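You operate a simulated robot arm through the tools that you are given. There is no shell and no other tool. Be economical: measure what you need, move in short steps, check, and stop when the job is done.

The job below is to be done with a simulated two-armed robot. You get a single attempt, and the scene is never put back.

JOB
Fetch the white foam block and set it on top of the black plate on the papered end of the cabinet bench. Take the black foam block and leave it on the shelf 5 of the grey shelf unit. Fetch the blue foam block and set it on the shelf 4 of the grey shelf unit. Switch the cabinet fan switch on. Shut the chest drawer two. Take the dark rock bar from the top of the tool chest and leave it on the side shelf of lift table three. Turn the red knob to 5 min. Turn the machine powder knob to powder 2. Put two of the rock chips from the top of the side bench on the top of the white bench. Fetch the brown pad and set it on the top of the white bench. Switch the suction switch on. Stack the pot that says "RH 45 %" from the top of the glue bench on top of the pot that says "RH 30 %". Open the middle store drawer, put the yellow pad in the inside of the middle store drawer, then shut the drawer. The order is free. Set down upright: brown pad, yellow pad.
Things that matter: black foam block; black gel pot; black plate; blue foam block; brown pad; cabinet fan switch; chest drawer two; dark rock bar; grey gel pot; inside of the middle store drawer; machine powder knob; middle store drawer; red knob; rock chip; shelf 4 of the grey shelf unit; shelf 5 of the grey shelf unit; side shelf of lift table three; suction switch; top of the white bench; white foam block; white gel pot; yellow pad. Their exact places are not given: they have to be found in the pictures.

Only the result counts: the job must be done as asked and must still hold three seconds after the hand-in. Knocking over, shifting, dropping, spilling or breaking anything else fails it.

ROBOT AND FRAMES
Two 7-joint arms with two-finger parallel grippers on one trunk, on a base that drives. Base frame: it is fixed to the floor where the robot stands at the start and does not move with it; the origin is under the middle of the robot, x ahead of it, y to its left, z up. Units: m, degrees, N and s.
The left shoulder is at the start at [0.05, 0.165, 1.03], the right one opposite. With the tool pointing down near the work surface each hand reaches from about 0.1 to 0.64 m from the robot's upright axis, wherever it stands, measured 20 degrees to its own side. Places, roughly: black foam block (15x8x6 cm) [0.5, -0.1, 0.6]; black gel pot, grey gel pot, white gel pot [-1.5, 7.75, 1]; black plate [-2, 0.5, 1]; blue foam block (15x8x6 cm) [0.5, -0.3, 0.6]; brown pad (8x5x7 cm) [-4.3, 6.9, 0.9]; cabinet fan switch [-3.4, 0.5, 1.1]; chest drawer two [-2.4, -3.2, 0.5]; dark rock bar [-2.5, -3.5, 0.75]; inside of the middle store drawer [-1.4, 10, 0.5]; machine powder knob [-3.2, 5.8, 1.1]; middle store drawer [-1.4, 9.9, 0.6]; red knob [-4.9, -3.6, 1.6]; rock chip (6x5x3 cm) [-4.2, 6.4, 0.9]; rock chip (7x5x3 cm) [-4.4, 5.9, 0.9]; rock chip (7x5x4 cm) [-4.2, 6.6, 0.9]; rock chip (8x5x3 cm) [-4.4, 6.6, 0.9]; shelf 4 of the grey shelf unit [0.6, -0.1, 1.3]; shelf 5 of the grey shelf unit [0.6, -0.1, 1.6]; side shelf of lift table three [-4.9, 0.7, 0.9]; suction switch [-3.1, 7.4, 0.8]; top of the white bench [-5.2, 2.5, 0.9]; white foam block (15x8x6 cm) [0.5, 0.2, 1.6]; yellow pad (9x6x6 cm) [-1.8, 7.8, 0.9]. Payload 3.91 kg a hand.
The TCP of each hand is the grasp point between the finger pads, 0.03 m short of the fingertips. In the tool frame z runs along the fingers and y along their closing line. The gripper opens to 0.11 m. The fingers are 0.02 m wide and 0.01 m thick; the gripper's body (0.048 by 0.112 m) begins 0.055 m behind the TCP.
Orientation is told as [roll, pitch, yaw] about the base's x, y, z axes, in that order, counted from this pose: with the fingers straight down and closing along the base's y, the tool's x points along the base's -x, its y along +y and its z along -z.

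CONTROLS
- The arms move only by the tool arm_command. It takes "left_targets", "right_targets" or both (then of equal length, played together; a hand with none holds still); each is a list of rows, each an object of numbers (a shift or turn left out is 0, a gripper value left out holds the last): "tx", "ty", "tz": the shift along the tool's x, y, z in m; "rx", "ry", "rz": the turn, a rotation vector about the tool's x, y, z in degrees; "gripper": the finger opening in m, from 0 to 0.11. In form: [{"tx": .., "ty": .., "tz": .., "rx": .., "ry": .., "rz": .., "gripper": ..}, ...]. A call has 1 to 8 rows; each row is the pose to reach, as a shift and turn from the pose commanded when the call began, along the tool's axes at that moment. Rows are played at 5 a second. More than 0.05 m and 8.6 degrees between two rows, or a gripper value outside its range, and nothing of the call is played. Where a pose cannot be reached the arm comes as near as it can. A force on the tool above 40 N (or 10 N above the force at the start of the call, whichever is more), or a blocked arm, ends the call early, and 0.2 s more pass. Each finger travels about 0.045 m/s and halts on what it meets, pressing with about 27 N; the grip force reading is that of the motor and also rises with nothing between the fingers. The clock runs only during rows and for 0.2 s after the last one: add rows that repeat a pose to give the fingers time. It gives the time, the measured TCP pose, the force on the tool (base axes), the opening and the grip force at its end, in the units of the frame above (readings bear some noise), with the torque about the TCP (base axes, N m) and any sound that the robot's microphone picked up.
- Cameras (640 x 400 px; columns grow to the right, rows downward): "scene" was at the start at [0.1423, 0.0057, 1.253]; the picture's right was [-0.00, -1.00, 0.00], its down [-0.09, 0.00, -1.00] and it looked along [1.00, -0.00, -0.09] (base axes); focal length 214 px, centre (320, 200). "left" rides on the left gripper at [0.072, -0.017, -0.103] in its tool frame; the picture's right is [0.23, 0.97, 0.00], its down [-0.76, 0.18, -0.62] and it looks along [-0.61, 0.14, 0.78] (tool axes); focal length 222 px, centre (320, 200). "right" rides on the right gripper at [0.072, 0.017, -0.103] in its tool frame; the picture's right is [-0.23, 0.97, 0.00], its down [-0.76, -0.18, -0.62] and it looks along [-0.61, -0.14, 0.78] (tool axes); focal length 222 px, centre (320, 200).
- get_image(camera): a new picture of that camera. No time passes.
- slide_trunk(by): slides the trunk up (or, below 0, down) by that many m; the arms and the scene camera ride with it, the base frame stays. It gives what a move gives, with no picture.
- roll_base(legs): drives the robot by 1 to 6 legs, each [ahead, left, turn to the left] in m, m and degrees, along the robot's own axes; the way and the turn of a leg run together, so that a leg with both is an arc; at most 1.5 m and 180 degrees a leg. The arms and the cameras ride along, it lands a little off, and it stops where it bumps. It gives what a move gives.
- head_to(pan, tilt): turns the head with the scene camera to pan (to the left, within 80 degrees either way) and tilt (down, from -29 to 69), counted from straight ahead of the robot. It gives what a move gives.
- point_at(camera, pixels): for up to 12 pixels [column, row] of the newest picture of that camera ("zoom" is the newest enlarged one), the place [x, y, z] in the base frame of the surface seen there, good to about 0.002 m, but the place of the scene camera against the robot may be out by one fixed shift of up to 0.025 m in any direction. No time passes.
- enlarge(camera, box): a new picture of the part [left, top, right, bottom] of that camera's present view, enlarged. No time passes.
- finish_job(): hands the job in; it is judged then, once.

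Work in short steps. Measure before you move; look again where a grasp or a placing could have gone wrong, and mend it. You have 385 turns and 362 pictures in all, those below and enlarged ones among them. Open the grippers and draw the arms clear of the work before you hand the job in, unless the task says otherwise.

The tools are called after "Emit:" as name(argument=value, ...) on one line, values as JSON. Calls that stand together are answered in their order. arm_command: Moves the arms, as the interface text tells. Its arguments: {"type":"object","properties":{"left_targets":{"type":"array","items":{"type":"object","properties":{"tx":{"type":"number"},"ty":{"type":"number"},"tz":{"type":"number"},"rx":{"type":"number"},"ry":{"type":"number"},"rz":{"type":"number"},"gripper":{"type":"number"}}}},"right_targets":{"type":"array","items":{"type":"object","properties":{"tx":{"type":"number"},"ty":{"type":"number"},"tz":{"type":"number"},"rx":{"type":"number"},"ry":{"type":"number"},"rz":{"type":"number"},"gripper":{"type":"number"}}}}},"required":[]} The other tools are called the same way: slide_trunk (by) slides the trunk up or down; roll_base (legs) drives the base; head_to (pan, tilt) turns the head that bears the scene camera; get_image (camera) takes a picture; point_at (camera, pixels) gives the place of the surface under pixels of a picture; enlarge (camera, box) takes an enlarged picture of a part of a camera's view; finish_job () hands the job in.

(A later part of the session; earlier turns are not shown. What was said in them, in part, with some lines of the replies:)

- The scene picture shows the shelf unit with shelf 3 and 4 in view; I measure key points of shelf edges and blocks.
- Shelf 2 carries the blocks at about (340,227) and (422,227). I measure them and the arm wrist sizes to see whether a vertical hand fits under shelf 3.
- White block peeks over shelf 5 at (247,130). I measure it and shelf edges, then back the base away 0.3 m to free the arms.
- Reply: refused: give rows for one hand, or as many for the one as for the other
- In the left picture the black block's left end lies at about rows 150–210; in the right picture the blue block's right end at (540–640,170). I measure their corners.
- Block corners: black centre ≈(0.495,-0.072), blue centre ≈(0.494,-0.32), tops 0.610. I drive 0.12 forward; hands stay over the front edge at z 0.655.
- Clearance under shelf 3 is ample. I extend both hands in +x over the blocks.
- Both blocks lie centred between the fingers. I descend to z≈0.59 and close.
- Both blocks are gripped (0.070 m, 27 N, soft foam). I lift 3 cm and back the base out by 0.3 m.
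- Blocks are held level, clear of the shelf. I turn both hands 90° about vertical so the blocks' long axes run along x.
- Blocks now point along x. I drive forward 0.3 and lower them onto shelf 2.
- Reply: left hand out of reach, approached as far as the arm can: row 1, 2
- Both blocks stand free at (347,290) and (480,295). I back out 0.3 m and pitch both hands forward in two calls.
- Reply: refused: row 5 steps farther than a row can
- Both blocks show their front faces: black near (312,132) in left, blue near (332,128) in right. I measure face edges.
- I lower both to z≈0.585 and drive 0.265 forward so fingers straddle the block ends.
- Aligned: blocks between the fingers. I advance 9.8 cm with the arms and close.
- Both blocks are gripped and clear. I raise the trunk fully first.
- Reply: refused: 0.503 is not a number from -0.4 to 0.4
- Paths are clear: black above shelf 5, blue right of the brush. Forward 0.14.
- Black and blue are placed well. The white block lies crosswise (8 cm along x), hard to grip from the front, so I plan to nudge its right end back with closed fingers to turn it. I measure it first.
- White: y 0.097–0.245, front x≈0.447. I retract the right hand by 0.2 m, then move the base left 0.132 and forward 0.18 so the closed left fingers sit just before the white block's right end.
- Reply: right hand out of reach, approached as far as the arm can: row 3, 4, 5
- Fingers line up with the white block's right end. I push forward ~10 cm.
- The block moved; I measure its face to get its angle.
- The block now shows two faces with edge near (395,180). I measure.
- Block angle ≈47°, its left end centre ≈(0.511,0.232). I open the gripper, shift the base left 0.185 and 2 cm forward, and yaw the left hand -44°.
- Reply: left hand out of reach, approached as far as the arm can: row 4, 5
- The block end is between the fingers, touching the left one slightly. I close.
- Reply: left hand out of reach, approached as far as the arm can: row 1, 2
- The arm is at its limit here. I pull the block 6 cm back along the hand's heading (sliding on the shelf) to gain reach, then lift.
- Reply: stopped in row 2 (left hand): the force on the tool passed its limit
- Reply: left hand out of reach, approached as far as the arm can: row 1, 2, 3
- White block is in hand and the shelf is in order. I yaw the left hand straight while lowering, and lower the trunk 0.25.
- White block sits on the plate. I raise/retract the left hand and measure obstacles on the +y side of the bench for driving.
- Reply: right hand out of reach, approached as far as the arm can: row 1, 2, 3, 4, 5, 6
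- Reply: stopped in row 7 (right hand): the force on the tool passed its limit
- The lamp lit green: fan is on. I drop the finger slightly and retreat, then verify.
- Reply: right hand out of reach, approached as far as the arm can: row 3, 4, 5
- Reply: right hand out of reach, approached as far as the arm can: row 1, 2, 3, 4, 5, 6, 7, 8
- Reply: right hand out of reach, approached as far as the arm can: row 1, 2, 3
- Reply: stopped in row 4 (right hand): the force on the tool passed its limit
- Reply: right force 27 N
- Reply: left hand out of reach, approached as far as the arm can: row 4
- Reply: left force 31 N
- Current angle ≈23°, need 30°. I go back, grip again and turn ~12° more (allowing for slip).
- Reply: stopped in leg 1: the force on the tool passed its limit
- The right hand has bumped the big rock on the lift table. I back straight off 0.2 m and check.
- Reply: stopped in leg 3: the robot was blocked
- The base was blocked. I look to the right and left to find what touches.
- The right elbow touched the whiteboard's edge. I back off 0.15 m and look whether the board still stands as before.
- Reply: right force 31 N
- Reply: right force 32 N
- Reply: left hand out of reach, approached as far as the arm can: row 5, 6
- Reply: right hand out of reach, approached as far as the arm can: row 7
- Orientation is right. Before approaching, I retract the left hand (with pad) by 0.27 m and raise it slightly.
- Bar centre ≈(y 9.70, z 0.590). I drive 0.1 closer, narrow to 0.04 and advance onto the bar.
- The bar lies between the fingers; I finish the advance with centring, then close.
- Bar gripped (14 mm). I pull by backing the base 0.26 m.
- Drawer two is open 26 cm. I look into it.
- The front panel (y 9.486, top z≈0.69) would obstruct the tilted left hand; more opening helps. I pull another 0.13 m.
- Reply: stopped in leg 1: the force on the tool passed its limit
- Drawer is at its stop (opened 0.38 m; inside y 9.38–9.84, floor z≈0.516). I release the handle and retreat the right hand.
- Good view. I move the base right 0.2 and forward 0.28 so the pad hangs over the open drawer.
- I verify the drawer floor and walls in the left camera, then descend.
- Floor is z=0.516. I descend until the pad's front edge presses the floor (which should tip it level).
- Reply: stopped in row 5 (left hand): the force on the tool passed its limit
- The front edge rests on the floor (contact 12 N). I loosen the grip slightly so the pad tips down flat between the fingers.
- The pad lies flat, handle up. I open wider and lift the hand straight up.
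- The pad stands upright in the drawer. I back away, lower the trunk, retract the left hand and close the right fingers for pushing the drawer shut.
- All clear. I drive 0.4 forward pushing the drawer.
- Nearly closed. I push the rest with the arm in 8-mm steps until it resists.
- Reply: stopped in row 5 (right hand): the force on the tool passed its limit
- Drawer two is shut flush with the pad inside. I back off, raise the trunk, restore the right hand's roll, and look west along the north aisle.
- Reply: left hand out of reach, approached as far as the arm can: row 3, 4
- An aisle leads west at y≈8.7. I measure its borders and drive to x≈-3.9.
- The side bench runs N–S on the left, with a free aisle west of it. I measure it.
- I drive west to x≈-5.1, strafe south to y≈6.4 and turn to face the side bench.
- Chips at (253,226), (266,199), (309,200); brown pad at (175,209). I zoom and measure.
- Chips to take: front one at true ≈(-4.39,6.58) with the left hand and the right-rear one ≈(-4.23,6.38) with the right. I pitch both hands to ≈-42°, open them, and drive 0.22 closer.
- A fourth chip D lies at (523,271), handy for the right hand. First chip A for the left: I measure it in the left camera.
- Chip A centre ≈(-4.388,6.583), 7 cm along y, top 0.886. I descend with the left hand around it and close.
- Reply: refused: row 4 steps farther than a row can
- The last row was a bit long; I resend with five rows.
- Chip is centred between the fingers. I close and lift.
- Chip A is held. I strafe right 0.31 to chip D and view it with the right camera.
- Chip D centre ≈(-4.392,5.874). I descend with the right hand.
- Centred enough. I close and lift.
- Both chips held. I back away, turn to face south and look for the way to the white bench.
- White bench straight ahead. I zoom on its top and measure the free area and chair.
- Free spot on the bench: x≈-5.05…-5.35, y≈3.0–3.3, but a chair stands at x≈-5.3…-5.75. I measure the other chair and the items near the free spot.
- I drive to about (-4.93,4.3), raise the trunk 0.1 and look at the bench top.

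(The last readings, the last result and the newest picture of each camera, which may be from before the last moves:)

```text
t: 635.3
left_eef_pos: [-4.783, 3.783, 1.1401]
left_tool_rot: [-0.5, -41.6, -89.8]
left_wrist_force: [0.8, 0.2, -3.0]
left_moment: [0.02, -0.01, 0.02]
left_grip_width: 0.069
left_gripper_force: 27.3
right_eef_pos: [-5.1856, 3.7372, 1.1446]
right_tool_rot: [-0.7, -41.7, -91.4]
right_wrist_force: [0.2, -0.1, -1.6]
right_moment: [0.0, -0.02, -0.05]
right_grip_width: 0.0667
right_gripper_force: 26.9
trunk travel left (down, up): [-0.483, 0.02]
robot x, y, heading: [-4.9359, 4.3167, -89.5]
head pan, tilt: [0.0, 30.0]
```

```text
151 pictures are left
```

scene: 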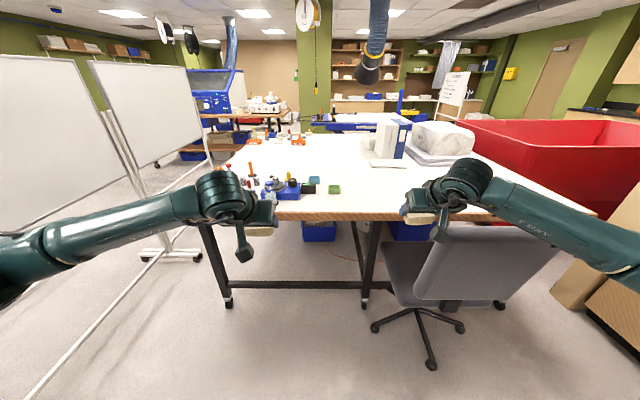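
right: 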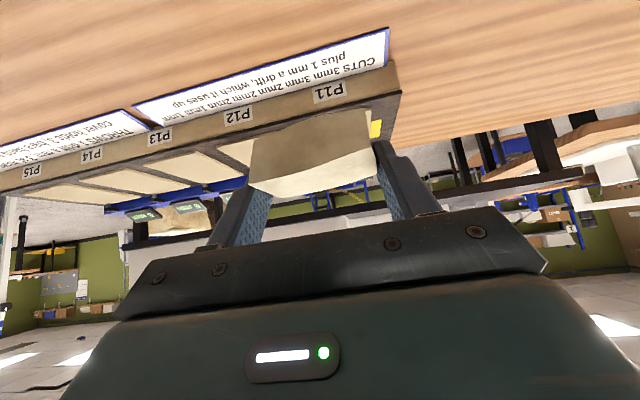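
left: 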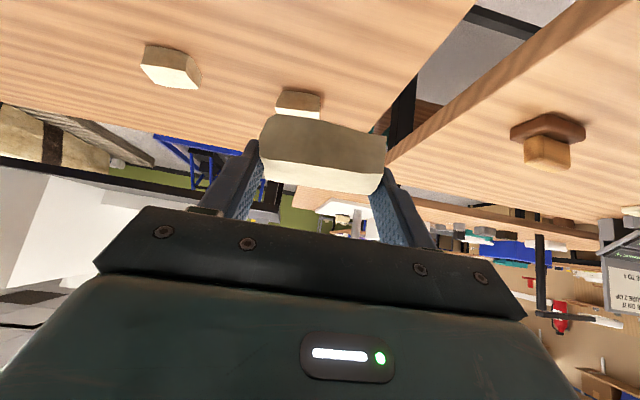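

The white top is free around (340–400,150–205). I measure.

Emit:
point_at(camera="scene", pixels=[[370, 195], [345, 200], [350, 170], [335, 190], [308, 188], [290, 190], [395, 190], [388, 165], [340, 210], [320, 165], [400, 205], [300, 160]])

Emit:
enlarge(camera="scene", box=[220, 120, 480, 230])

```text
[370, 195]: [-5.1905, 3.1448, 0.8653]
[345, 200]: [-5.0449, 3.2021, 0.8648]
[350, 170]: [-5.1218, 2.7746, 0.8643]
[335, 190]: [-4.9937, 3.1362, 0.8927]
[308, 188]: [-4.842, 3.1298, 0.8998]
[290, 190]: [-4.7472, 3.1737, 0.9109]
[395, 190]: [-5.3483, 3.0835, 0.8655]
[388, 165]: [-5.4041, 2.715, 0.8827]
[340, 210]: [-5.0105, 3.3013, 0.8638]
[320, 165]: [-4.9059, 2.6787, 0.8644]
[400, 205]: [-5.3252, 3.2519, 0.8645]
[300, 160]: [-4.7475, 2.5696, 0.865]
```

```text
2.46 times, centred on (350, 175) of scene
```

zoom: 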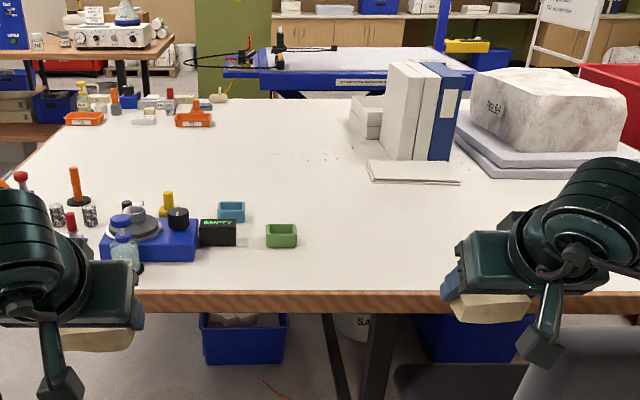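

I'll set the right chip at about (-5.26,3.03). I drive 0.55 forward with 0.07 right.

Emit:
roll_base(legs=[[0.5, -0.07, -0.4]])

Emit:
arm_command(right_targets=[{"tx": -0.03, "tz": 0.0266}, {"tx": -0.06, "tz": 0.053}, {"tx": -0.09, "tz": 0.08}, {"tx": -0.12, "tz": 0.106}, {"tx": -0.09, "tz": 0.14}])

Emit:
get_image(camera="right")

Emit:
get_image(camera="scene")

```text
t: 638.3
left_eef_pos: [-4.8541, 3.2794, 1.1408]
left_tool_rot: [-0.3, -41.6, -90.1]
left_wrist_force: [-0.1, 0.2, -1.4]
left_moment: [0.01, 0.04, -0.01]
left_grip_width: 0.0691
left_gripper_force: 27.2
right_eef_pos: [-5.2581, 3.2341, 1.1446]
right_tool_rot: [-0.7, -41.7, -91.8]
right_wrist_force: [-0.2, -0.5, -1.5]
right_moment: [0.01, 0.01, -0.01]
right_grip_width: 0.0666
right_gripper_force: 27.7
trunk travel left (down, up): [-0.483, 0.02]
robot x, y, heading: [-5.0042, 3.8167, -89.5]
head pan, tilt: [0.0, 30.0]
```

```text
t: 639.5
left_eef_pos: [-4.8544, 3.2803, 1.141]
left_tool_rot: [-0.4, -41.5, -90.1]
left_wrist_force: [-0.8, -0.9, -1.1]
left_moment: [-0.01, -0.01, 0.03]
left_grip_width: 0.069
left_gripper_force: 26.9
right_eef_pos: [-5.2626, 3.0737, 1.1011]
right_tool_rot: [-0.6, -41.8, -91.7]
right_wrist_force: [0.1, 0.8, -1.8]
right_moment: [-0.02, -0.01, 0.01]
right_grip_width: 0.0667
right_gripper_force: 27.0
trunk travel left (down, up): [-0.483, 0.02]
robot x, y, heading: [-5.0044, 3.8136, -89.9]
head pan, tilt: [0.0, 30.0]
```

```text
149 pictures are left
```

right: 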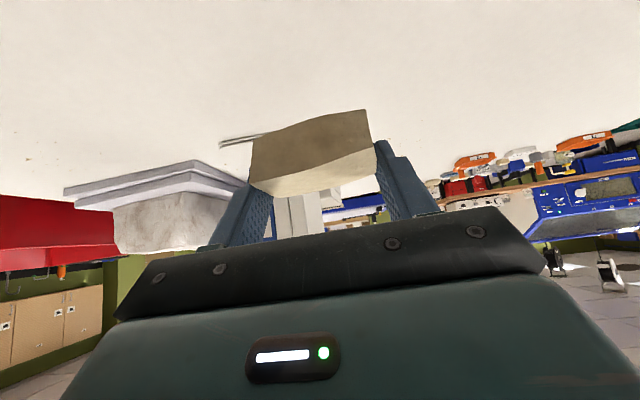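

```text
148 pictures are left
```

scene: 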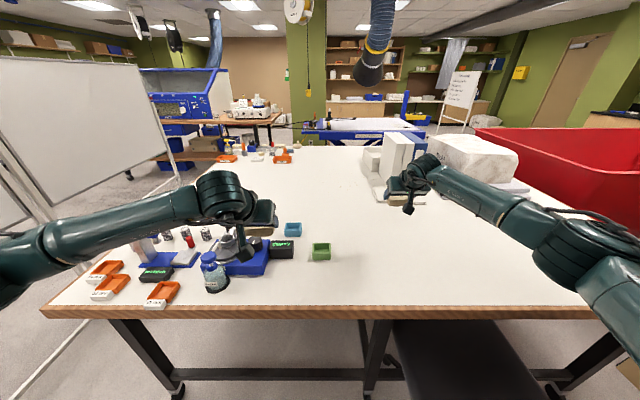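

The spot below is free. I lower the right chip.

Emit:
arm_command(right_targets=[{"tx": 0.03, "tz": 0.034}, {"tx": 0.06, "tz": 0.067}, {"tx": 0.09, "tz": 0.101}, {"tx": 0.12, "tz": 0.135}, {"tx": 0.136, "tz": 0.153}, {"tx": 0.136, "tz": 0.153}])

Emit:
get_image(camera="right")

```text
t: 640.9
left_eef_pos: [-4.8532, 3.2801, 1.1407]
left_tool_rot: [-0.4, -41.6, -90.1]
left_wrist_force: [-0.3, -0.1, -1.8]
left_moment: [-0.01, -0.02, -0.01]
left_grip_width: 0.0689
left_gripper_force: 26.4
right_eef_pos: [-5.2652, 3.0751, 0.897]
right_tool_rot: [-0.7, -41.7, -91.7]
right_wrist_force: [0.7, 0.1, -1.0]
right_moment: [0.01, 0.0, 0.0]
right_grip_width: 0.0666
right_gripper_force: 27.1
trunk travel left (down, up): [-0.483, 0.02]
robot x, y, heading: [-5.0018, 3.8115, -90.0]
head pan, tilt: [0.0, 30.0]
```

```text
147 pictures are left
```

right: 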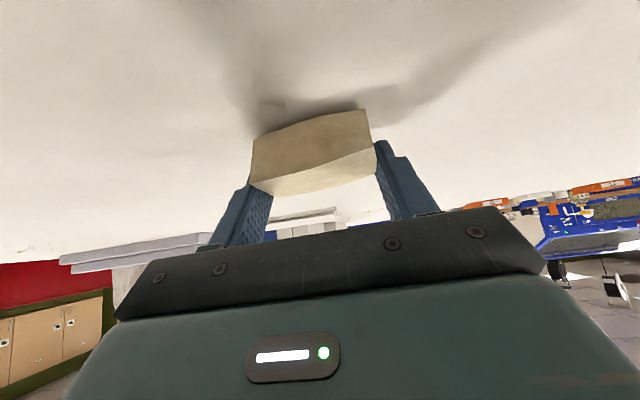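

I lower 4 mm more, open and lift.

Emit:
arm_command(right_targets=[{"tx": 0.0027, "tz": 0.003}, {"tx": 0.0027, "tz": 0.003, "gripper": 0.1}, {"tx": 0.0027, "tz": 0.003, "gripper": 0.1}, {"tx": 0.0027, "tz": 0.003, "gripper": 0.1}, {"tx": 0.0027, "tz": 0.003, "gripper": 0.1}])

Emit:
arm_command(right_targets=[{"tx": -0.03, "tz": -0.034}, {"tx": -0.06, "tz": -0.067}, {"tx": -0.09, "tz": -0.101}, {"tx": -0.08, "tz": -0.145}, {"tx": -0.06, "tz": -0.185}])

Emit:
get_image(camera="scene")

```text
t: 642.1
left_eef_pos: [-4.853, 3.2799, 1.1404]
left_tool_rot: [-0.4, -41.5, -90.1]
left_wrist_force: [0.1, 0.1, -1.8]
left_moment: [-0.01, -0.04, 0.01]
left_grip_width: 0.0688
left_gripper_force: 26.8
right_eef_pos: [-5.2637, 3.0753, 0.8936]
right_tool_rot: [-0.6, -41.9, -91.7]
right_wrist_force: [0.1, -0.8, -0.5]
right_moment: [0.02, 0.0, 0.02]
right_grip_width: 0.0998
right_gripper_force: 0.0
trunk travel left (down, up): [-0.483, 0.02]
robot x, y, heading: [-5.0016, 3.8136, -90.3]
head pan, tilt: [0.0, 30.0]
```

```text
t: 643.3
left_eef_pos: [-4.8536, 3.2808, 1.1413]
left_tool_rot: [-0.4, -41.6, -90.1]
left_wrist_force: [0.1, -0.2, -1.8]
left_moment: [0.0, -0.02, -0.03]
left_grip_width: 0.0687
left_gripper_force: 26.8
right_eef_pos: [-5.2632, 3.1556, 1.0714]
right_tool_rot: [-0.7, -42.0, -91.7]
right_wrist_force: [-0.7, -0.1, -1.1]
right_moment: [-0.01, -0.01, 0.0]
right_grip_width: 0.1003
right_gripper_force: 0.0
trunk travel left (down, up): [-0.483, 0.02]
robot x, y, heading: [-5.0023, 3.8131, -89.9]
head pan, tilt: [0.0, 30.0]
```

```text
146 pictures are left
```

scene: 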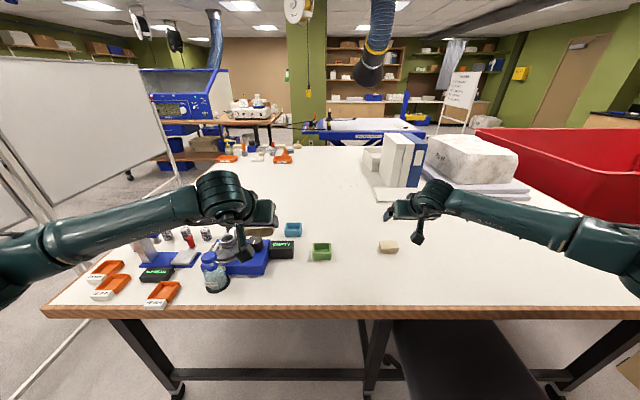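

Right chip is set. I move the right hand aside, drive 7 cm closer and carry the left chip across to x≈-5.11.

Emit:
arm_command(right_targets=[{"tx": 0.03, "ty": -0.025, "tz": -0.03}, {"tx": 0.05, "ty": -0.05, "tz": -0.06}, {"tx": 0.07, "ty": -0.08, "tz": -0.09}])

Emit:
roll_base(legs=[[0.07, 0, 0]])

Emit:
arm_command(left_targets=[{"ty": -0.043, "tx": -0.007, "tz": 0.006}, {"ty": -0.086, "tx": -0.014, "tz": 0.012}, {"ty": -0.129, "tx": -0.021, "tz": 0.018}, {"ty": -0.172, "tx": -0.028, "tz": 0.025}, {"ty": -0.215, "tx": -0.036, "tz": 0.032}, {"ty": -0.257, "tx": -0.045, "tz": 0.04}])

Emit:
get_image(camera="scene")

Emit:
get_image(camera="left")

```text
t: 644.1
left_eef_pos: [-4.8538, 3.2816, 1.1431]
left_tool_rot: [-0.3, -41.7, -90.1]
left_wrist_force: [0.8, 0.3, -1.4]
left_moment: [0.02, -0.01, 0.02]
left_grip_width: 0.0688
left_gripper_force: 26.9
right_eef_pos: [-5.3355, 3.271, 1.0906]
right_tool_rot: [-0.7, -41.9, -91.6]
right_wrist_force: [-0.3, 0.3, 0.0]
right_moment: [-0.05, -0.01, 0.0]
right_grip_width: 0.1
right_gripper_force: 0.0
trunk travel left (down, up): [-0.483, 0.02]
robot x, y, heading: [-5.0018, 3.8146, -89.9]
head pan, tilt: [0.0, 30.0]
```

```text
t: 645.1
left_eef_pos: [-4.8527, 3.2098, 1.1405]
left_tool_rot: [-0.4, -41.4, -90.0]
left_wrist_force: [-0.1, -0.3, -1.8]
left_moment: [0.01, -0.03, 0.04]
left_grip_width: 0.069
left_gripper_force: 27.1
right_eef_pos: [-5.3359, 3.1979, 1.0893]
right_tool_rot: [-0.7, -41.6, -91.6]
right_wrist_force: [-0.6, 0.4, -0.3]
right_moment: [0.03, -0.01, 0.04]
right_grip_width: 0.0998
right_gripper_force: 0.2
trunk travel left (down, up): [-0.483, 0.02]
robot x, y, heading: [-5.0024, 3.7499, -89.9]
head pan, tilt: [0.0, 30.0]
```

```text
t: 646.5
left_eef_pos: [-5.1118, 3.1523, 1.1405]
left_tool_rot: [-0.3, -41.6, -90.1]
left_wrist_force: [-0.3, 1.2, -2.2]
left_moment: [-0.01, -0.03, -0.01]
left_grip_width: 0.0687
left_gripper_force: 27.0
right_eef_pos: [-5.337, 3.1993, 1.0894]
right_tool_rot: [-0.6, -41.8, -91.8]
right_wrist_force: [0.7, -0.5, -0.8]
right_moment: [-0.01, -0.02, 0.0]
right_grip_width: 0.1001
right_gripper_force: 0.1
trunk travel left (down, up): [-0.483, 0.02]
robot x, y, heading: [-5.0046, 3.7449, -89.9]
head pan, tilt: [0.0, 30.0]
```

```text
145 pictures are left
```

scene: 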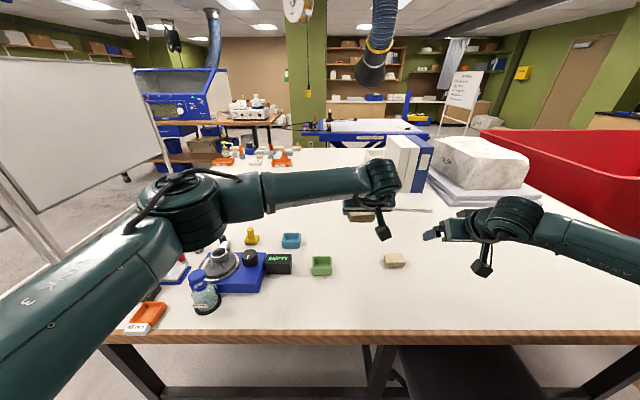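

```text
144 pictures are left
```

left: 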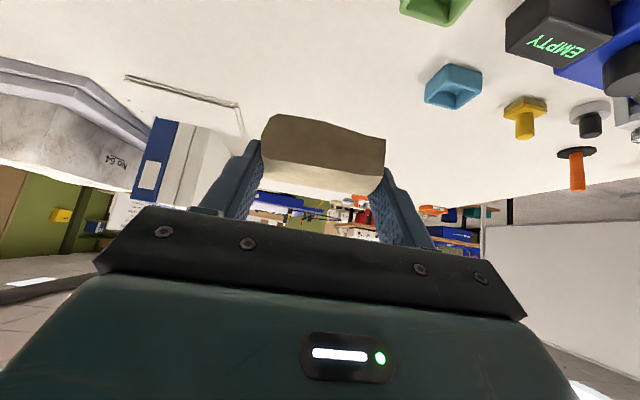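

Before lowering I check the heights of the items beneath the left forearm.

Emit:
point_at(camera="scene", pixels=[[198, 275], [250, 252], [225, 240], [250, 232], [321, 260], [395, 258], [190, 230], [260, 205], [300, 195], [330, 190]])

```text
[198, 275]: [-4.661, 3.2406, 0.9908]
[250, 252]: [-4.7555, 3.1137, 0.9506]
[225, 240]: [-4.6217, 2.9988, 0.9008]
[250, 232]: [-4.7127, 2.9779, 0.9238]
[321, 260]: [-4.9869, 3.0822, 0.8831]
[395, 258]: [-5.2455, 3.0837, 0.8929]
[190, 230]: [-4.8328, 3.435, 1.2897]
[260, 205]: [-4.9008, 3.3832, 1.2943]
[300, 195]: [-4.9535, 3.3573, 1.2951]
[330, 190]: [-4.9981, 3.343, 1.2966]
```

Items are no higher than 0.99 and not under the forearm's path. I lower the left chip.

Emit:
arm_command(left_targets=[{"tx": 0.03, "tz": 0.034}, {"tx": 0.06, "tz": 0.067}, {"tx": 0.09, "tz": 0.101}, {"tx": 0.12, "tz": 0.135}, {"tx": 0.145, "tz": 0.164}, {"tx": 0.163, "tz": 0.1836}, {"tx": 0.163, "tz": 0.1836}])

Emit:
get_image(camera="left")

```text
t: 648.1
left_eef_pos: [-5.1127, 3.1529, 0.897]
left_tool_rot: [-0.4, -41.7, -90.1]
left_wrist_force: [-0.7, 0.3, -1.6]
left_moment: [0.01, 0.01, 0.0]
left_grip_width: 0.0688
left_gripper_force: 26.9
right_eef_pos: [-5.3354, 3.1998, 1.0905]
right_tool_rot: [-0.8, -41.8, -91.4]
right_wrist_force: [-0.5, -1.2, -0.9]
right_moment: [-0.05, 0.01, 0.01]
right_grip_width: 0.1
right_gripper_force: 0.0
trunk travel left (down, up): [-0.483, 0.02]
robot x, y, heading: [-5.0063, 3.7435, -89.8]
head pan, tilt: [0.0, 30.0]
```

```text
143 pictures are left
```

left: 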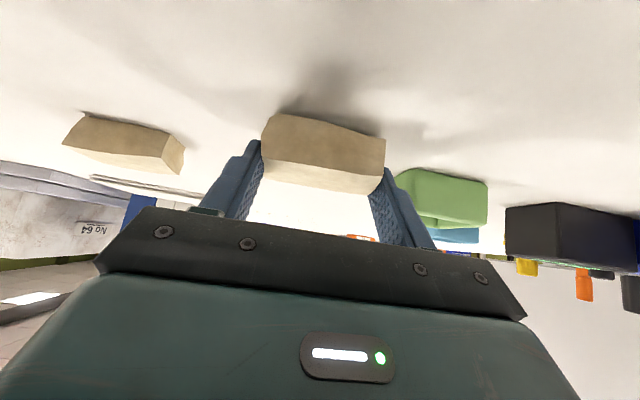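

I lower 4 mm, open only to 0.085 (green box is near), and lift.

Emit:
arm_command(left_targets=[{"tx": 0.0027, "tz": 0.003}, {"tx": 0.0027, "tz": 0.003, "gripper": 0.085}, {"tx": 0.0027, "tz": 0.003, "gripper": 0.085}, {"tx": 0.0027, "tz": 0.003, "gripper": 0.085}])

Emit:
arm_command(left_targets=[{"tx": -0.03, "tz": -0.034}, {"tx": -0.06, "tz": -0.067}, {"tx": -0.09, "tz": -0.101}, {"tx": -0.12, "tz": -0.135}, {"tx": -0.14, "tz": -0.158}])

Emit:
roll_base(legs=[[-0.4, 0, 0]])

Emit:
get_image(camera="scene")

```text
t: 649.1
left_eef_pos: [-5.1127, 3.1531, 0.8934]
left_tool_rot: [-0.4, -41.6, -90.1]
left_wrist_force: [-0.3, -0.2, 0.1]
left_moment: [-0.02, 0.0, 0.01]
left_grip_width: 0.085
left_gripper_force: 0.0
right_eef_pos: [-5.3355, 3.1987, 1.0902]
right_tool_rot: [-0.6, -41.9, -91.6]
right_wrist_force: [-0.2, 0.3, -0.1]
right_moment: [0.01, -0.01, 0.0]
right_grip_width: 0.0998
right_gripper_force: 0.1
trunk travel left (down, up): [-0.483, 0.02]
robot x, y, heading: [-5.0062, 3.7446, -89.8]
head pan, tilt: [0.0, 30.0]
```

```text
t: 650.3
left_eef_pos: [-5.1105, 3.1534, 1.1041]
left_tool_rot: [-0.4, -41.5, -90.1]
left_wrist_force: [1.1, 0.1, -0.1]
left_moment: [0.0, -0.01, 0.0]
left_grip_width: 0.0849
left_gripper_force: 0.2
right_eef_pos: [-5.3355, 3.2002, 1.0904]
right_tool_rot: [-0.6, -41.8, -91.6]
right_wrist_force: [0.3, -0.3, -0.2]
right_moment: [-0.01, -0.01, 0.01]
right_grip_width: 0.0998
right_gripper_force: 0.0
trunk travel left (down, up): [-0.483, 0.02]
robot x, y, heading: [-5.0031, 3.7487, -89.7]
head pan, tilt: [0.0, 30.0]
```

```text
t: 652.8
left_eef_pos: [-5.1124, 3.5517, 1.104]
left_tool_rot: [-0.4, -41.5, -90.2]
left_wrist_force: [1.1, 0.1, 1.2]
left_moment: [-0.01, 0.04, -0.03]
left_grip_width: 0.0853
left_gripper_force: 0.2
right_eef_pos: [-5.3371, 3.5969, 1.091]
right_tool_rot: [-0.7, -41.8, -91.8]
right_wrist_force: [-0.1, 0.3, -0.1]
right_moment: [-0.02, 0.0, 0.0]
right_grip_width: 0.1001
right_gripper_force: 0.1
trunk travel left (down, up): [-0.483, 0.02]
robot x, y, heading: [-5.0007, 4.147, -90.0]
head pan, tilt: [0.0, 30.0]
```

```text
142 pictures are left
```

scene: 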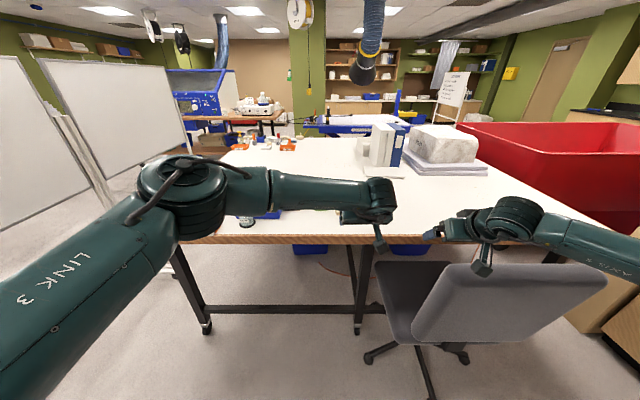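

Both chips are placed. I bring the left hand back to its side, turn left to face north and drive to the brown pad.

Emit:
arm_command(left_targets=[{"ty": 0.045}, {"ty": 0.09}, {"ty": 0.135}, {"ty": 0.18}, {"ty": 0.225}, {"ty": 0.25}])

Emit:
enlarge(camera="scene", box=[280, 150, 440, 250])

Emit:
roll_base(legs=[[-0.2, 0, 0], [0, 0, 180], [1.2, 0.12, 0], [1.0, 0, 0], [0, 0, -90]])

Emit:
get_image(camera="scene")

```text
t: 654.2
left_eef_pos: [-4.8625, 3.5481, 1.1019]
left_tool_rot: [-0.4, -41.7, -90.2]
left_wrist_force: [0.0, -0.2, 0.6]
left_moment: [0.02, -0.01, 0.0]
left_grip_width: 0.0853
left_gripper_force: 0.0
right_eef_pos: [-5.3376, 3.5989, 1.0909]
right_tool_rot: [-0.7, -41.7, -91.8]
right_wrist_force: [-0.2, -0.3, -0.2]
right_moment: [0.03, 0.02, 0.0]
right_grip_width: 0.1
right_gripper_force: 0.0
trunk travel left (down, up): [-0.483, 0.02]
robot x, y, heading: [-5.0045, 4.14, -89.9]
head pan, tilt: [0.0, 30.0]
```

```text
4.00 times, centred on (360, 200) of scene
```

zoom: 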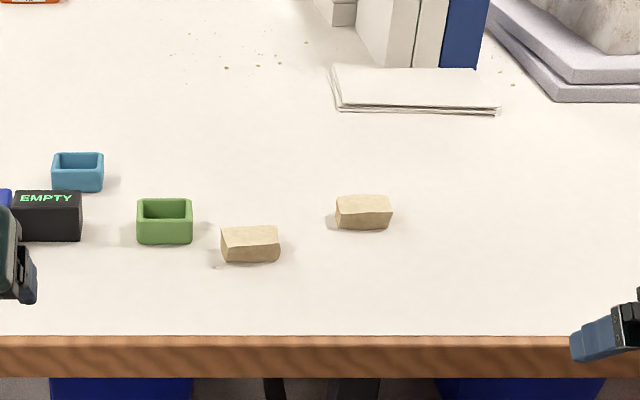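

```text
t: 677.4
left_eef_pos: [-4.4845, 6.6985, 1.1014]
left_tool_rot: [-0.4, -41.6, -0.1]
left_wrist_force: [-0.1, 0.1, 0.5]
left_moment: [-0.03, 0.01, -0.01]
left_grip_width: 0.0852
left_gripper_force: 0.1
right_eef_pos: [-4.5354, 6.2249, 1.0905]
right_tool_rot: [-0.6, -41.8, -1.7]
right_wrist_force: [-0.4, -0.5, 0.4]
right_moment: [0.02, -0.04, -0.02]
right_grip_width: 0.1001
right_gripper_force: 0.1
trunk travel left (down, up): [-0.483, 0.02]
robot x, y, heading: [-5.0801, 6.5617, 0.1]
head pan, tilt: [0.0, 30.0]
```

```text
140 pictures are left
```

scene: 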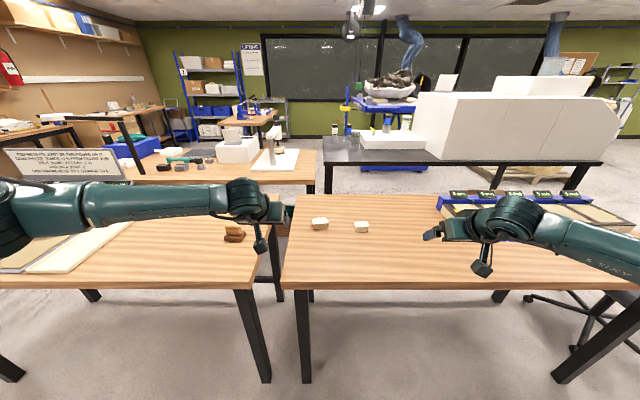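

Chips rest well on the white bench. I shift left 0.2 so the left hand is in front of the brown pad and look through its camera.

Emit:
roll_base(legs=[[0.0, 0.2, 0]])

Emit:
get_image(camera="left")

Emit:
enlarge(camera="scene", box=[230, 200, 330, 270])

```text
t: 679.0
left_eef_pos: [-4.4853, 6.8918, 1.102]
left_tool_rot: [-0.5, -41.6, -0.4]
left_wrist_force: [-1.0, 0.0, -0.2]
left_moment: [0.02, 0.04, -0.03]
left_grip_width: 0.0849
left_gripper_force: 0.0
right_eef_pos: [-4.5353, 6.4179, 1.0899]
right_tool_rot: [-0.8, -41.8, -1.9]
right_wrist_force: [-0.6, 0.2, 0.5]
right_moment: [-0.02, 0.01, -0.02]
right_grip_width: 0.0999
right_gripper_force: 0.1
trunk travel left (down, up): [-0.483, 0.02]
robot x, y, heading: [-5.0815, 6.7525, -0.2]
head pan, tilt: [0.0, 30.0]
```

```text
139 pictures are left
```

left: 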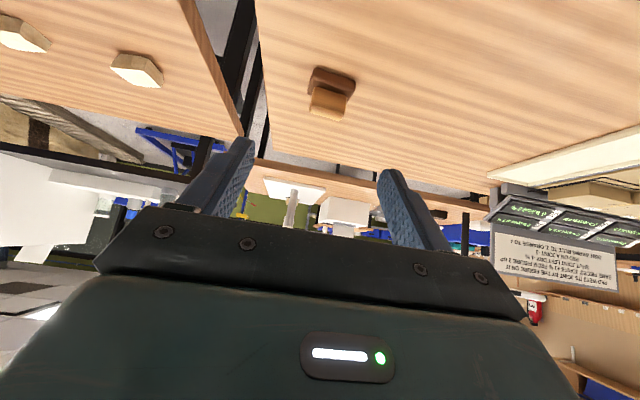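

```text
5.71 times, centred on (280, 235) of scene
```

zoom: 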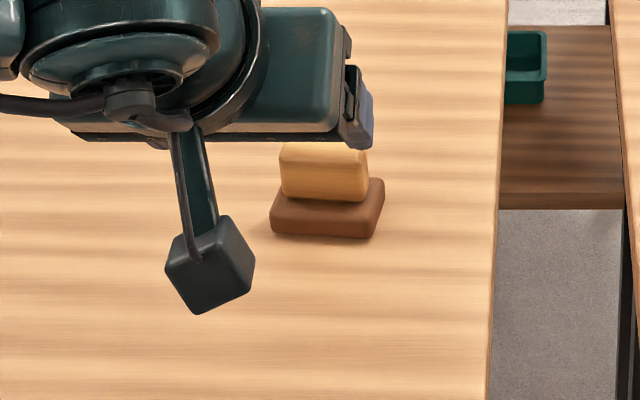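

I measure the brown pad in a zoom of the left camera.

Emit:
enlarge(camera="left", box=[280, 50, 380, 140])

Emit:
point_at(camera="zoom", pixels=[[300, 190], [230, 190], [350, 210], [290, 250], [250, 270], [340, 280], [310, 130], [240, 120], [390, 150], [280, 290]])

```text
4.44 times, centred on (330, 95) of left
```

zoom: 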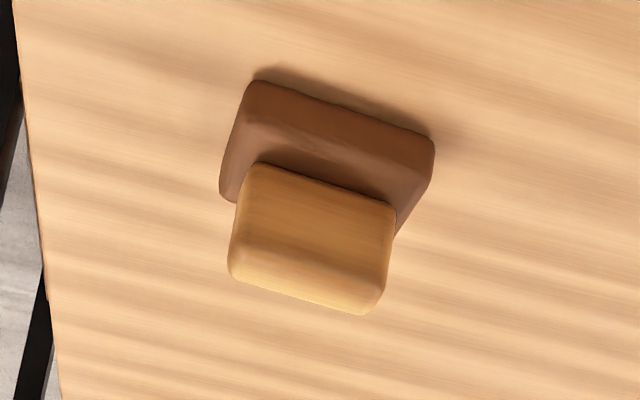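

```text
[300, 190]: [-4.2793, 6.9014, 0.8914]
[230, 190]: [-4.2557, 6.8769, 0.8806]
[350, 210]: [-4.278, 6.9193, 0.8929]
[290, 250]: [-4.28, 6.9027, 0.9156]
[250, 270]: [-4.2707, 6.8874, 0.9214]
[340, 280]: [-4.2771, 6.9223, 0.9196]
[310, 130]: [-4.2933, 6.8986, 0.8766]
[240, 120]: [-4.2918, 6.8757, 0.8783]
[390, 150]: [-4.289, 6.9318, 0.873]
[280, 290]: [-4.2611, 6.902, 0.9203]
```

Handle: centre ≈(-4.264,6.905), ~5.5 cm along y, top 0.921, base top 0.885. I drive 0.17 closer and approach half way.

Emit:
roll_base(legs=[[0.17, 0, 0]])

Emit:
arm_command(left_targets=[{"tx": 0.02, "ty": 0.005, "tz": 0.036}, {"tx": 0.04, "ty": 0.01, "tz": 0.072}, {"tx": 0.06, "ty": 0.013, "tz": 0.108}])

Emit:
get_image(camera="left")

```text
t: 680.5
left_eef_pos: [-4.315, 6.8909, 1.1006]
left_tool_rot: [-0.4, -41.4, -0.3]
left_wrist_force: [1.3, 0.6, -0.3]
left_moment: [0.0, 0.02, -0.01]
left_grip_width: 0.0847
left_gripper_force: 0.0
right_eef_pos: [-4.3656, 6.4166, 1.0902]
right_tool_rot: [-0.7, -41.7, -2.0]
right_wrist_force: [0.2, -0.2, -0.3]
right_moment: [0.03, -0.01, 0.01]
right_grip_width: 0.1
right_gripper_force: 0.1
trunk travel left (down, up): [-0.483, 0.02]
robot x, y, heading: [-4.9084, 6.7531, -0.1]
head pan, tilt: [0.0, 30.0]
```

```text
t: 681.3
left_eef_pos: [-4.287, 6.9017, 0.9802]
left_tool_rot: [-0.4, -41.6, -0.5]
left_wrist_force: [-0.1, -0.1, -0.4]
left_moment: [0.03, 0.01, 0.02]
left_grip_width: 0.0851
left_gripper_force: 0.1
right_eef_pos: [-4.3658, 6.4168, 1.0896]
right_tool_rot: [-0.7, -41.9, -2.0]
right_wrist_force: [1.1, -1.1, 1.0]
right_moment: [0.02, -0.01, 0.04]
right_grip_width: 0.0999
right_gripper_force: 0.0
trunk travel left (down, up): [-0.483, 0.02]
robot x, y, heading: [-4.9124, 6.754, -0.1]
head pan, tilt: [0.0, 30.0]
```

```text
136 pictures are left
```

left: 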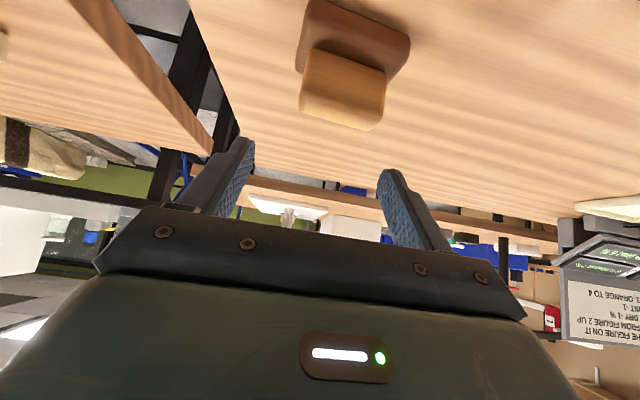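

I re-measure the handle from here.

Emit:
point_at(camera="left", pixels=[[308, 85], [380, 100], [345, 115], [306, 108], [372, 122], [340, 75], [345, 95], [345, 35]])

```text
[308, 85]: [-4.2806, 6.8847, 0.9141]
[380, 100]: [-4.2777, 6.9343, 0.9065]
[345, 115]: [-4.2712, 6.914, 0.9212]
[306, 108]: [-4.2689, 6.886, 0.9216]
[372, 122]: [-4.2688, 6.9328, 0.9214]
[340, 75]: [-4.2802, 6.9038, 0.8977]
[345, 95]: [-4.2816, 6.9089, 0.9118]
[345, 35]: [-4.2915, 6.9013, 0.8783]
```

Handle centre y=6.909. I descend the rest, close and lift.

Emit:
arm_command(left_targets=[{"tx": 0.014, "ty": 0.0075, "tz": 0.026}, {"tx": 0.0315, "ty": 0.0075, "tz": 0.0536}, {"tx": 0.0315, "ty": 0.0075, "tz": 0.0536, "gripper": 0.035}, {"tx": 0.0315, "ty": 0.0075, "tz": 0.0536, "gripper": 0.035}, {"tx": 0.0315, "ty": 0.0075, "tz": 0.0536, "gripper": 0.035}, {"tx": 0.0315, "ty": 0.0075, "tz": 0.0536, "gripper": 0.035}])

Emit:
get_image(camera="left")

```text
t: 682.7
left_eef_pos: [-4.2751, 6.9113, 0.9188]
left_tool_rot: [-0.4, -41.5, -0.4]
left_wrist_force: [-0.2, 0.3, 0.1]
left_moment: [0.03, -0.08, -0.02]
left_grip_width: 0.0611
left_gripper_force: 27.1
right_eef_pos: [-4.3676, 6.417, 1.091]
right_tool_rot: [-0.8, -41.8, -1.9]
right_wrist_force: [-0.6, 0.0, 0.0]
right_moment: [-0.02, -0.02, 0.0]
right_grip_width: 0.0998
right_gripper_force: 0.0
trunk travel left (down, up): [-0.483, 0.02]
robot x, y, heading: [-4.91, 6.7508, -0.2]
head pan, tilt: [0.0, 30.0]
```

```text
135 pictures are left
```

left: 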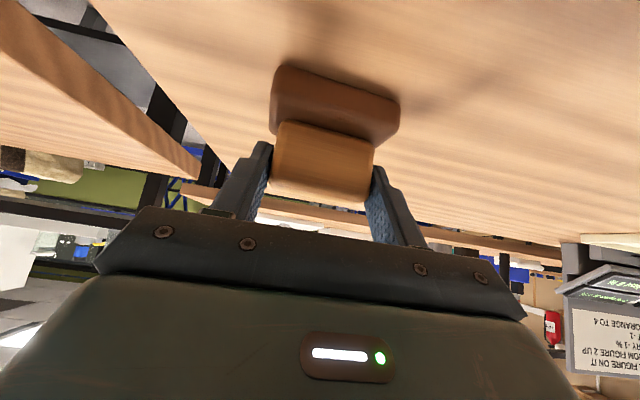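

Gripped at 0.061 m. I note the bench height, then lift and back off.

Emit:
point_at(camera="left", pixels=[[450, 90], [230, 60], [400, 60]])

Emit:
arm_command(left_targets=[{"tx": -0.02, "tz": -0.023}, {"tx": -0.045, "tz": -0.051}, {"tx": -0.07, "tz": -0.079}, {"tx": -0.1, "tz": -0.11}, {"tx": -0.125, "tz": -0.14}])

Emit:
get_image(camera="left")

```text
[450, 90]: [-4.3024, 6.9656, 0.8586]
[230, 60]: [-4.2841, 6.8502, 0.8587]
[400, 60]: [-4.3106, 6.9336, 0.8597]
```

```text
t: 683.9
left_eef_pos: [-4.2732, 6.9113, 1.1099]
left_tool_rot: [-0.4, -41.6, -0.5]
left_wrist_force: [-0.1, 0.2, -0.4]
left_moment: [0.01, 0.01, 0.01]
left_grip_width: 0.0608
left_gripper_force: 26.7
right_eef_pos: [-4.3662, 6.4168, 1.0911]
right_tool_rot: [-0.7, -41.8, -2.0]
right_wrist_force: [0.5, 0.7, 0.7]
right_moment: [-0.01, 0.01, -0.04]
right_grip_width: 0.1
right_gripper_force: 0.0
trunk travel left (down, up): [-0.483, 0.02]
robot x, y, heading: [-4.9087, 6.7499, 0.0]
head pan, tilt: [0.0, 30.0]
```

```text
134 pictures are left
```

left: 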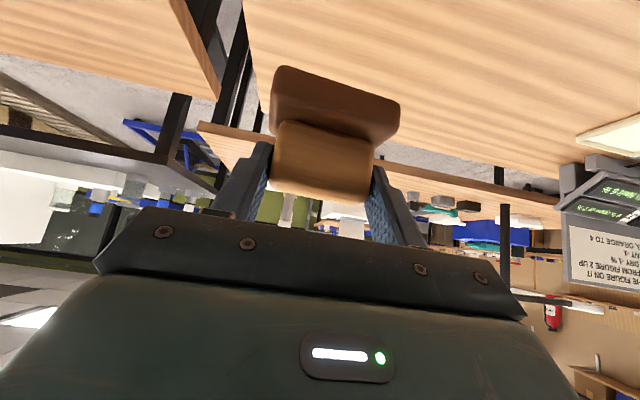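

Pad lifted (bottom 6 cm below TCP). I drive back to the white bench: back off, face south, and go to about (-4.98,4.2).

Emit:
roll_base(legs=[[-0.3, 0, 0], [0, 0, -90], [1.3, 0.2, 0], [1.2, 0, 0]])

Emit:
get_image(camera="scene")

```text
t: 701.7
left_eef_pos: [-4.816, 3.6026, 1.1096]
left_tool_rot: [-0.4, -41.7, -89.7]
left_wrist_force: [-0.5, 0.4, -1.3]
left_moment: [0.0, 0.01, 0.01]
left_grip_width: 0.0598
left_gripper_force: 26.9
right_eef_pos: [-5.3125, 3.6898, 1.0905]
right_tool_rot: [-0.8, -41.8, -91.1]
right_wrist_force: [-0.2, 0.6, 0.5]
right_moment: [-0.05, -0.02, 0.03]
right_grip_width: 0.0999
right_gripper_force: 0.0
trunk travel left (down, up): [-0.483, 0.02]
robot x, y, heading: [-4.9848, 4.2361, -89.4]
head pan, tilt: [0.0, 30.0]
```

```text
133 pictures are left
```

scene: 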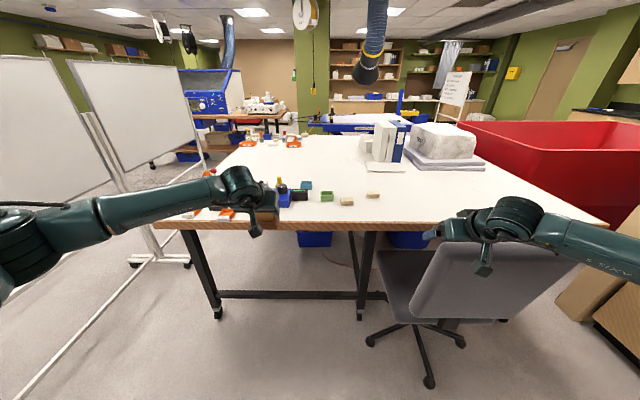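

I zoom and measure around the intended spot.

Emit:
enlarge(camera="scene", box=[250, 160, 410, 240])

Emit:
point_at(camera="zoom", pixels=[[288, 165], [335, 165], [310, 170], [363, 185], [415, 180], [465, 150], [515, 145], [300, 215], [340, 210], [290, 240], [205, 165], [440, 200]])

```text
4.00 times, centred on (330, 200) of scene
```

zoom: 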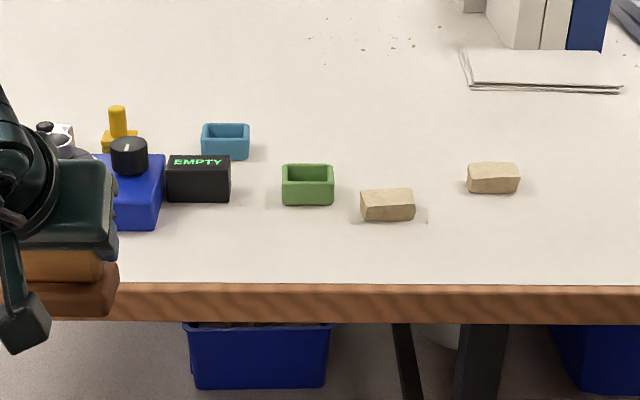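

```text
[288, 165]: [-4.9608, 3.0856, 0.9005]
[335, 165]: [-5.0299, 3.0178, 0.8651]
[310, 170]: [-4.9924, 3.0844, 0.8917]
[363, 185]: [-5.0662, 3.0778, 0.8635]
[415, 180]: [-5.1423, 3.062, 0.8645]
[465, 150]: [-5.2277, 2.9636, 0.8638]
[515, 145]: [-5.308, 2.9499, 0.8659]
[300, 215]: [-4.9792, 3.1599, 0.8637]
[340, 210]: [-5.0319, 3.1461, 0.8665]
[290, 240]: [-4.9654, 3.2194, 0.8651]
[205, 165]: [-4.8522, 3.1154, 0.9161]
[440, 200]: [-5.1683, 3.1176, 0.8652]
```

Target pad centre: true (-5.0,3.216). I shift the left hand 0.184 right here, then drive 0.38 forward.

Emit:
arm_command(left_targets=[{"ty": -0.046}, {"ty": -0.092}, {"ty": -0.138}, {"ty": -0.184}])

Emit:
roll_base(legs=[[0.38, 0, -0.4]])

Emit:
get_image(camera="left")

Emit:
get_image(camera="scene")

```text
t: 702.7
left_eef_pos: [-5.0005, 3.6001, 1.1097]
left_tool_rot: [-0.4, -41.6, -89.6]
left_wrist_force: [-0.3, 0.0, -0.8]
left_moment: [0.0, -0.04, 0.02]
left_grip_width: 0.0598
left_gripper_force: 27.5
right_eef_pos: [-5.3136, 3.6886, 1.0892]
right_tool_rot: [-0.5, -41.8, -91.2]
right_wrist_force: [0.6, 0.2, 0.6]
right_moment: [0.02, 0.01, 0.01]
right_grip_width: 0.1
right_gripper_force: 0.1
trunk travel left (down, up): [-0.483, 0.02]
robot x, y, heading: [-4.9862, 4.2386, -89.2]
head pan, tilt: [0.0, 30.0]
```

```text
t: 705.1
left_eef_pos: [-4.9986, 3.2248, 1.1089]
left_tool_rot: [-0.4, -41.5, -89.9]
left_wrist_force: [0.6, 0.0, -0.9]
left_moment: [0.02, 0.01, -0.01]
left_grip_width: 0.0595
left_gripper_force: 27.7
right_eef_pos: [-5.3125, 3.3144, 1.0893]
right_tool_rot: [-0.8, -41.8, -91.4]
right_wrist_force: [-0.2, -0.6, -1.0]
right_moment: [0.0, 0.02, -0.02]
right_grip_width: 0.0999
right_gripper_force: 0.1
trunk travel left (down, up): [-0.483, 0.02]
robot x, y, heading: [-4.9801, 3.8607, -89.5]
head pan, tilt: [0.0, 30.0]
```

```text
131 pictures are left
```

left: 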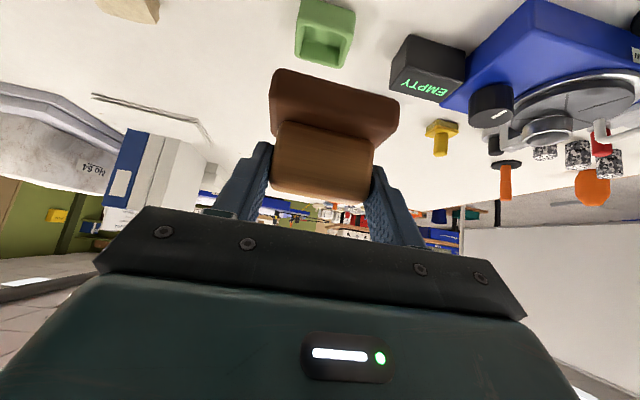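

```text
130 pictures are left
```

scene: 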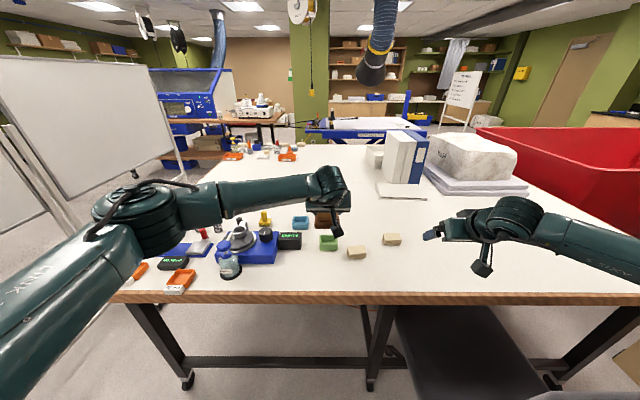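

I measure green box, black box and bench height in the left camera.

Emit:
point_at(camera="left", pixels=[[300, 20], [345, 20], [320, 60], [397, 75], [410, 45], [260, 40], [375, 30], [150, 15]])

```text
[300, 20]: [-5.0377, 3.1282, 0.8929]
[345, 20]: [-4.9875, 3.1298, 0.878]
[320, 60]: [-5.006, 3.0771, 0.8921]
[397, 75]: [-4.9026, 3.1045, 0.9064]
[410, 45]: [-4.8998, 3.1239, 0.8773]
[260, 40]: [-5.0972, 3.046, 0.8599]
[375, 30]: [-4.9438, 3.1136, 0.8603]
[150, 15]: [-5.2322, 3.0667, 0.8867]
```

Clear all round. I lower the pad to just above the bench.

Emit:
arm_command(left_targets=[{"tx": 0.03, "tz": 0.034}, {"tx": 0.06, "tz": 0.067}, {"tx": 0.09, "tz": 0.101}, {"tx": 0.11, "tz": 0.124}, {"tx": 0.1225, "tz": 0.138}, {"tx": 0.1225, "tz": 0.138}])

Emit:
get_image(camera="left")

```text
t: 706.5
left_eef_pos: [-4.9993, 3.2243, 0.9255]
left_tool_rot: [-0.4, -41.6, -89.8]
left_wrist_force: [-0.1, 0.5, -1.6]
left_moment: [0.02, -0.01, 0.03]
left_grip_width: 0.0595
left_gripper_force: 27.1
right_eef_pos: [-5.311, 3.3151, 1.09]
right_tool_rot: [-0.7, -41.9, -91.4]
right_wrist_force: [-1.1, 0.5, 0.1]
right_moment: [0.02, 0.01, -0.01]
right_grip_width: 0.1
right_gripper_force: 0.0
trunk travel left (down, up): [-0.483, 0.02]
robot x, y, heading: [-4.9827, 3.8622, -89.8]
head pan, tilt: [0.0, 30.0]
```

```text
129 pictures are left
```

left: 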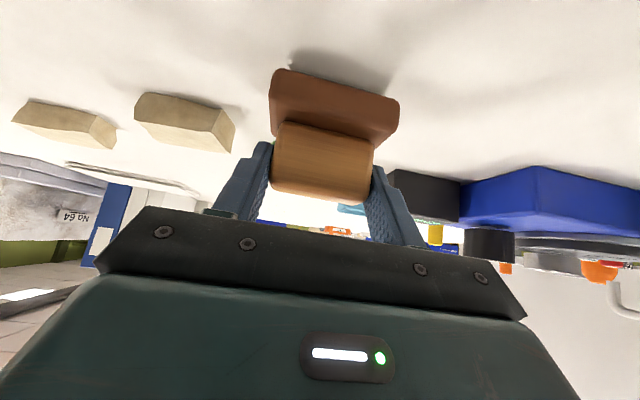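

Just above the surface. I lower 4.5 mm, open to 0.08 and lift away.

Emit:
arm_command(left_targets=[{"tx": 0.003, "tz": 0.0034}, {"tx": 0.003, "tz": 0.0034, "gripper": 0.08}, {"tx": 0.003, "tz": 0.0034, "gripper": 0.08}, {"tx": 0.003, "tz": 0.0034, "gripper": 0.08}])

Emit:
arm_command(left_targets=[{"tx": -0.03, "tz": -0.034}, {"tx": -0.06, "tz": -0.067}, {"tx": -0.09, "tz": -0.101}, {"tx": -0.12, "tz": -0.135}, {"tx": -0.14, "tz": -0.158}])

Emit:
roll_base(legs=[[-0.45, 0, 0]])

Emit:
arm_command(left_targets=[{"ty": 0.046}, {"ty": 0.092}, {"ty": 0.138}, {"ty": 0.184}])

Emit:
get_image(camera="scene")

Emit:
enlarge(camera="scene", box=[250, 150, 430, 240])

```text
t: 707.5
left_eef_pos: [-4.9986, 3.2241, 0.9199]
left_tool_rot: [-0.4, -41.6, -90.0]
left_wrist_force: [-0.2, -0.5, -0.1]
left_moment: [-0.01, -0.04, -0.02]
left_grip_width: 0.08
left_gripper_force: 0.0
right_eef_pos: [-5.3125, 3.3148, 1.0909]
right_tool_rot: [-0.7, -41.9, -91.4]
right_wrist_force: [-0.5, 0.3, 0.5]
right_moment: [-0.01, 0.01, 0.04]
right_grip_width: 0.0998
right_gripper_force: 0.1
trunk travel left (down, up): [-0.483, 0.02]
robot x, y, heading: [-4.9812, 3.8632, -89.5]
head pan, tilt: [0.0, 30.0]
```

```text
t: 708.7
left_eef_pos: [-4.9978, 3.2247, 1.1326]
left_tool_rot: [-0.4, -41.6, -89.8]
left_wrist_force: [-0.7, -0.3, 0.6]
left_moment: [0.02, -0.01, -0.01]
left_grip_width: 0.0799
left_gripper_force: 0.1
right_eef_pos: [-5.3119, 3.3161, 1.092]
right_tool_rot: [-0.7, -41.8, -91.3]
right_wrist_force: [-0.3, -0.3, 0.3]
right_moment: [0.02, 0.0, 0.01]
right_grip_width: 0.1
right_gripper_force: 0.0
trunk travel left (down, up): [-0.483, 0.02]
robot x, y, heading: [-4.982, 3.8582, -89.8]
head pan, tilt: [0.0, 30.0]
```

```text
t: 711.4
left_eef_pos: [-5.0025, 3.6714, 1.1322]
left_tool_rot: [-0.3, -41.5, -90.0]
left_wrist_force: [0.8, 0.6, 0.0]
left_moment: [0.0, -0.01, 0.0]
left_grip_width: 0.0801
left_gripper_force: 0.0
right_eef_pos: [-5.3169, 3.7653, 1.0909]
right_tool_rot: [-0.7, -41.8, -91.6]
right_wrist_force: [0.1, 0.4, -0.1]
right_moment: [0.04, 0.01, -0.01]
right_grip_width: 0.1002
right_gripper_force: 0.1
trunk travel left (down, up): [-0.483, 0.02]
robot x, y, heading: [-4.9842, 4.3124, -90.2]
head pan, tilt: [0.0, 30.0]
```

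```text
t: 712.4
left_eef_pos: [-4.8169, 3.6689, 1.1308]
left_tool_rot: [-0.5, -41.6, -90.0]
left_wrist_force: [0.7, -0.7, 0.9]
left_moment: [0.04, 0.02, 0.0]
left_grip_width: 0.0801
left_gripper_force: 0.1
right_eef_pos: [-5.3146, 3.7649, 1.0903]
right_tool_rot: [-0.9, -41.8, -91.5]
right_wrist_force: [-0.3, -0.2, 1.8]
right_moment: [0.03, 0.04, -0.02]
right_grip_width: 0.0999
right_gripper_force: 0.0
trunk travel left (down, up): [-0.483, 0.02]
robot x, y, heading: [-4.9848, 4.3106, -89.6]
head pan, tilt: [0.0, 30.0]
```

```text
128 pictures are left
```

scene: 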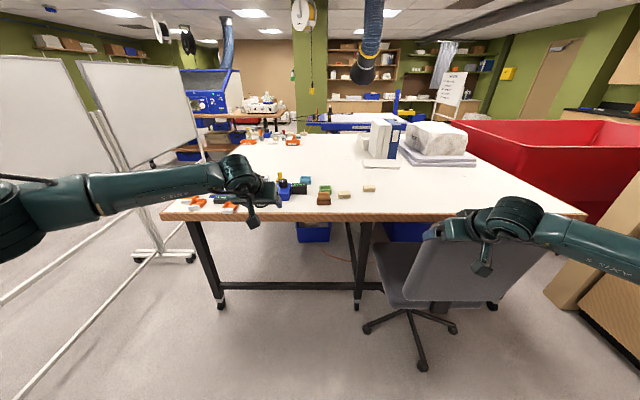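

```text
3.56 times, centred on (340, 195) of scene
```

zoom: 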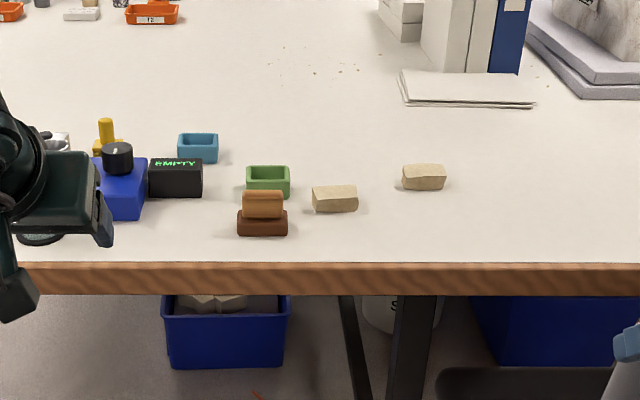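

All items are placed: pad upright and two chips on the white bench, grippers open and arms clear. I hand in.

Emit:
finish_job()

```text
The job is handed in.
```

I carried out all 13 tasks and handed the job in. I checked each result in the pictures when I did it.

Two contacts happened while driving. The rock bar in the right hand bumped the big rock on lift table two, and the right elbow touched a whiteboard. In the pictures afterwards nothing looked displaced.
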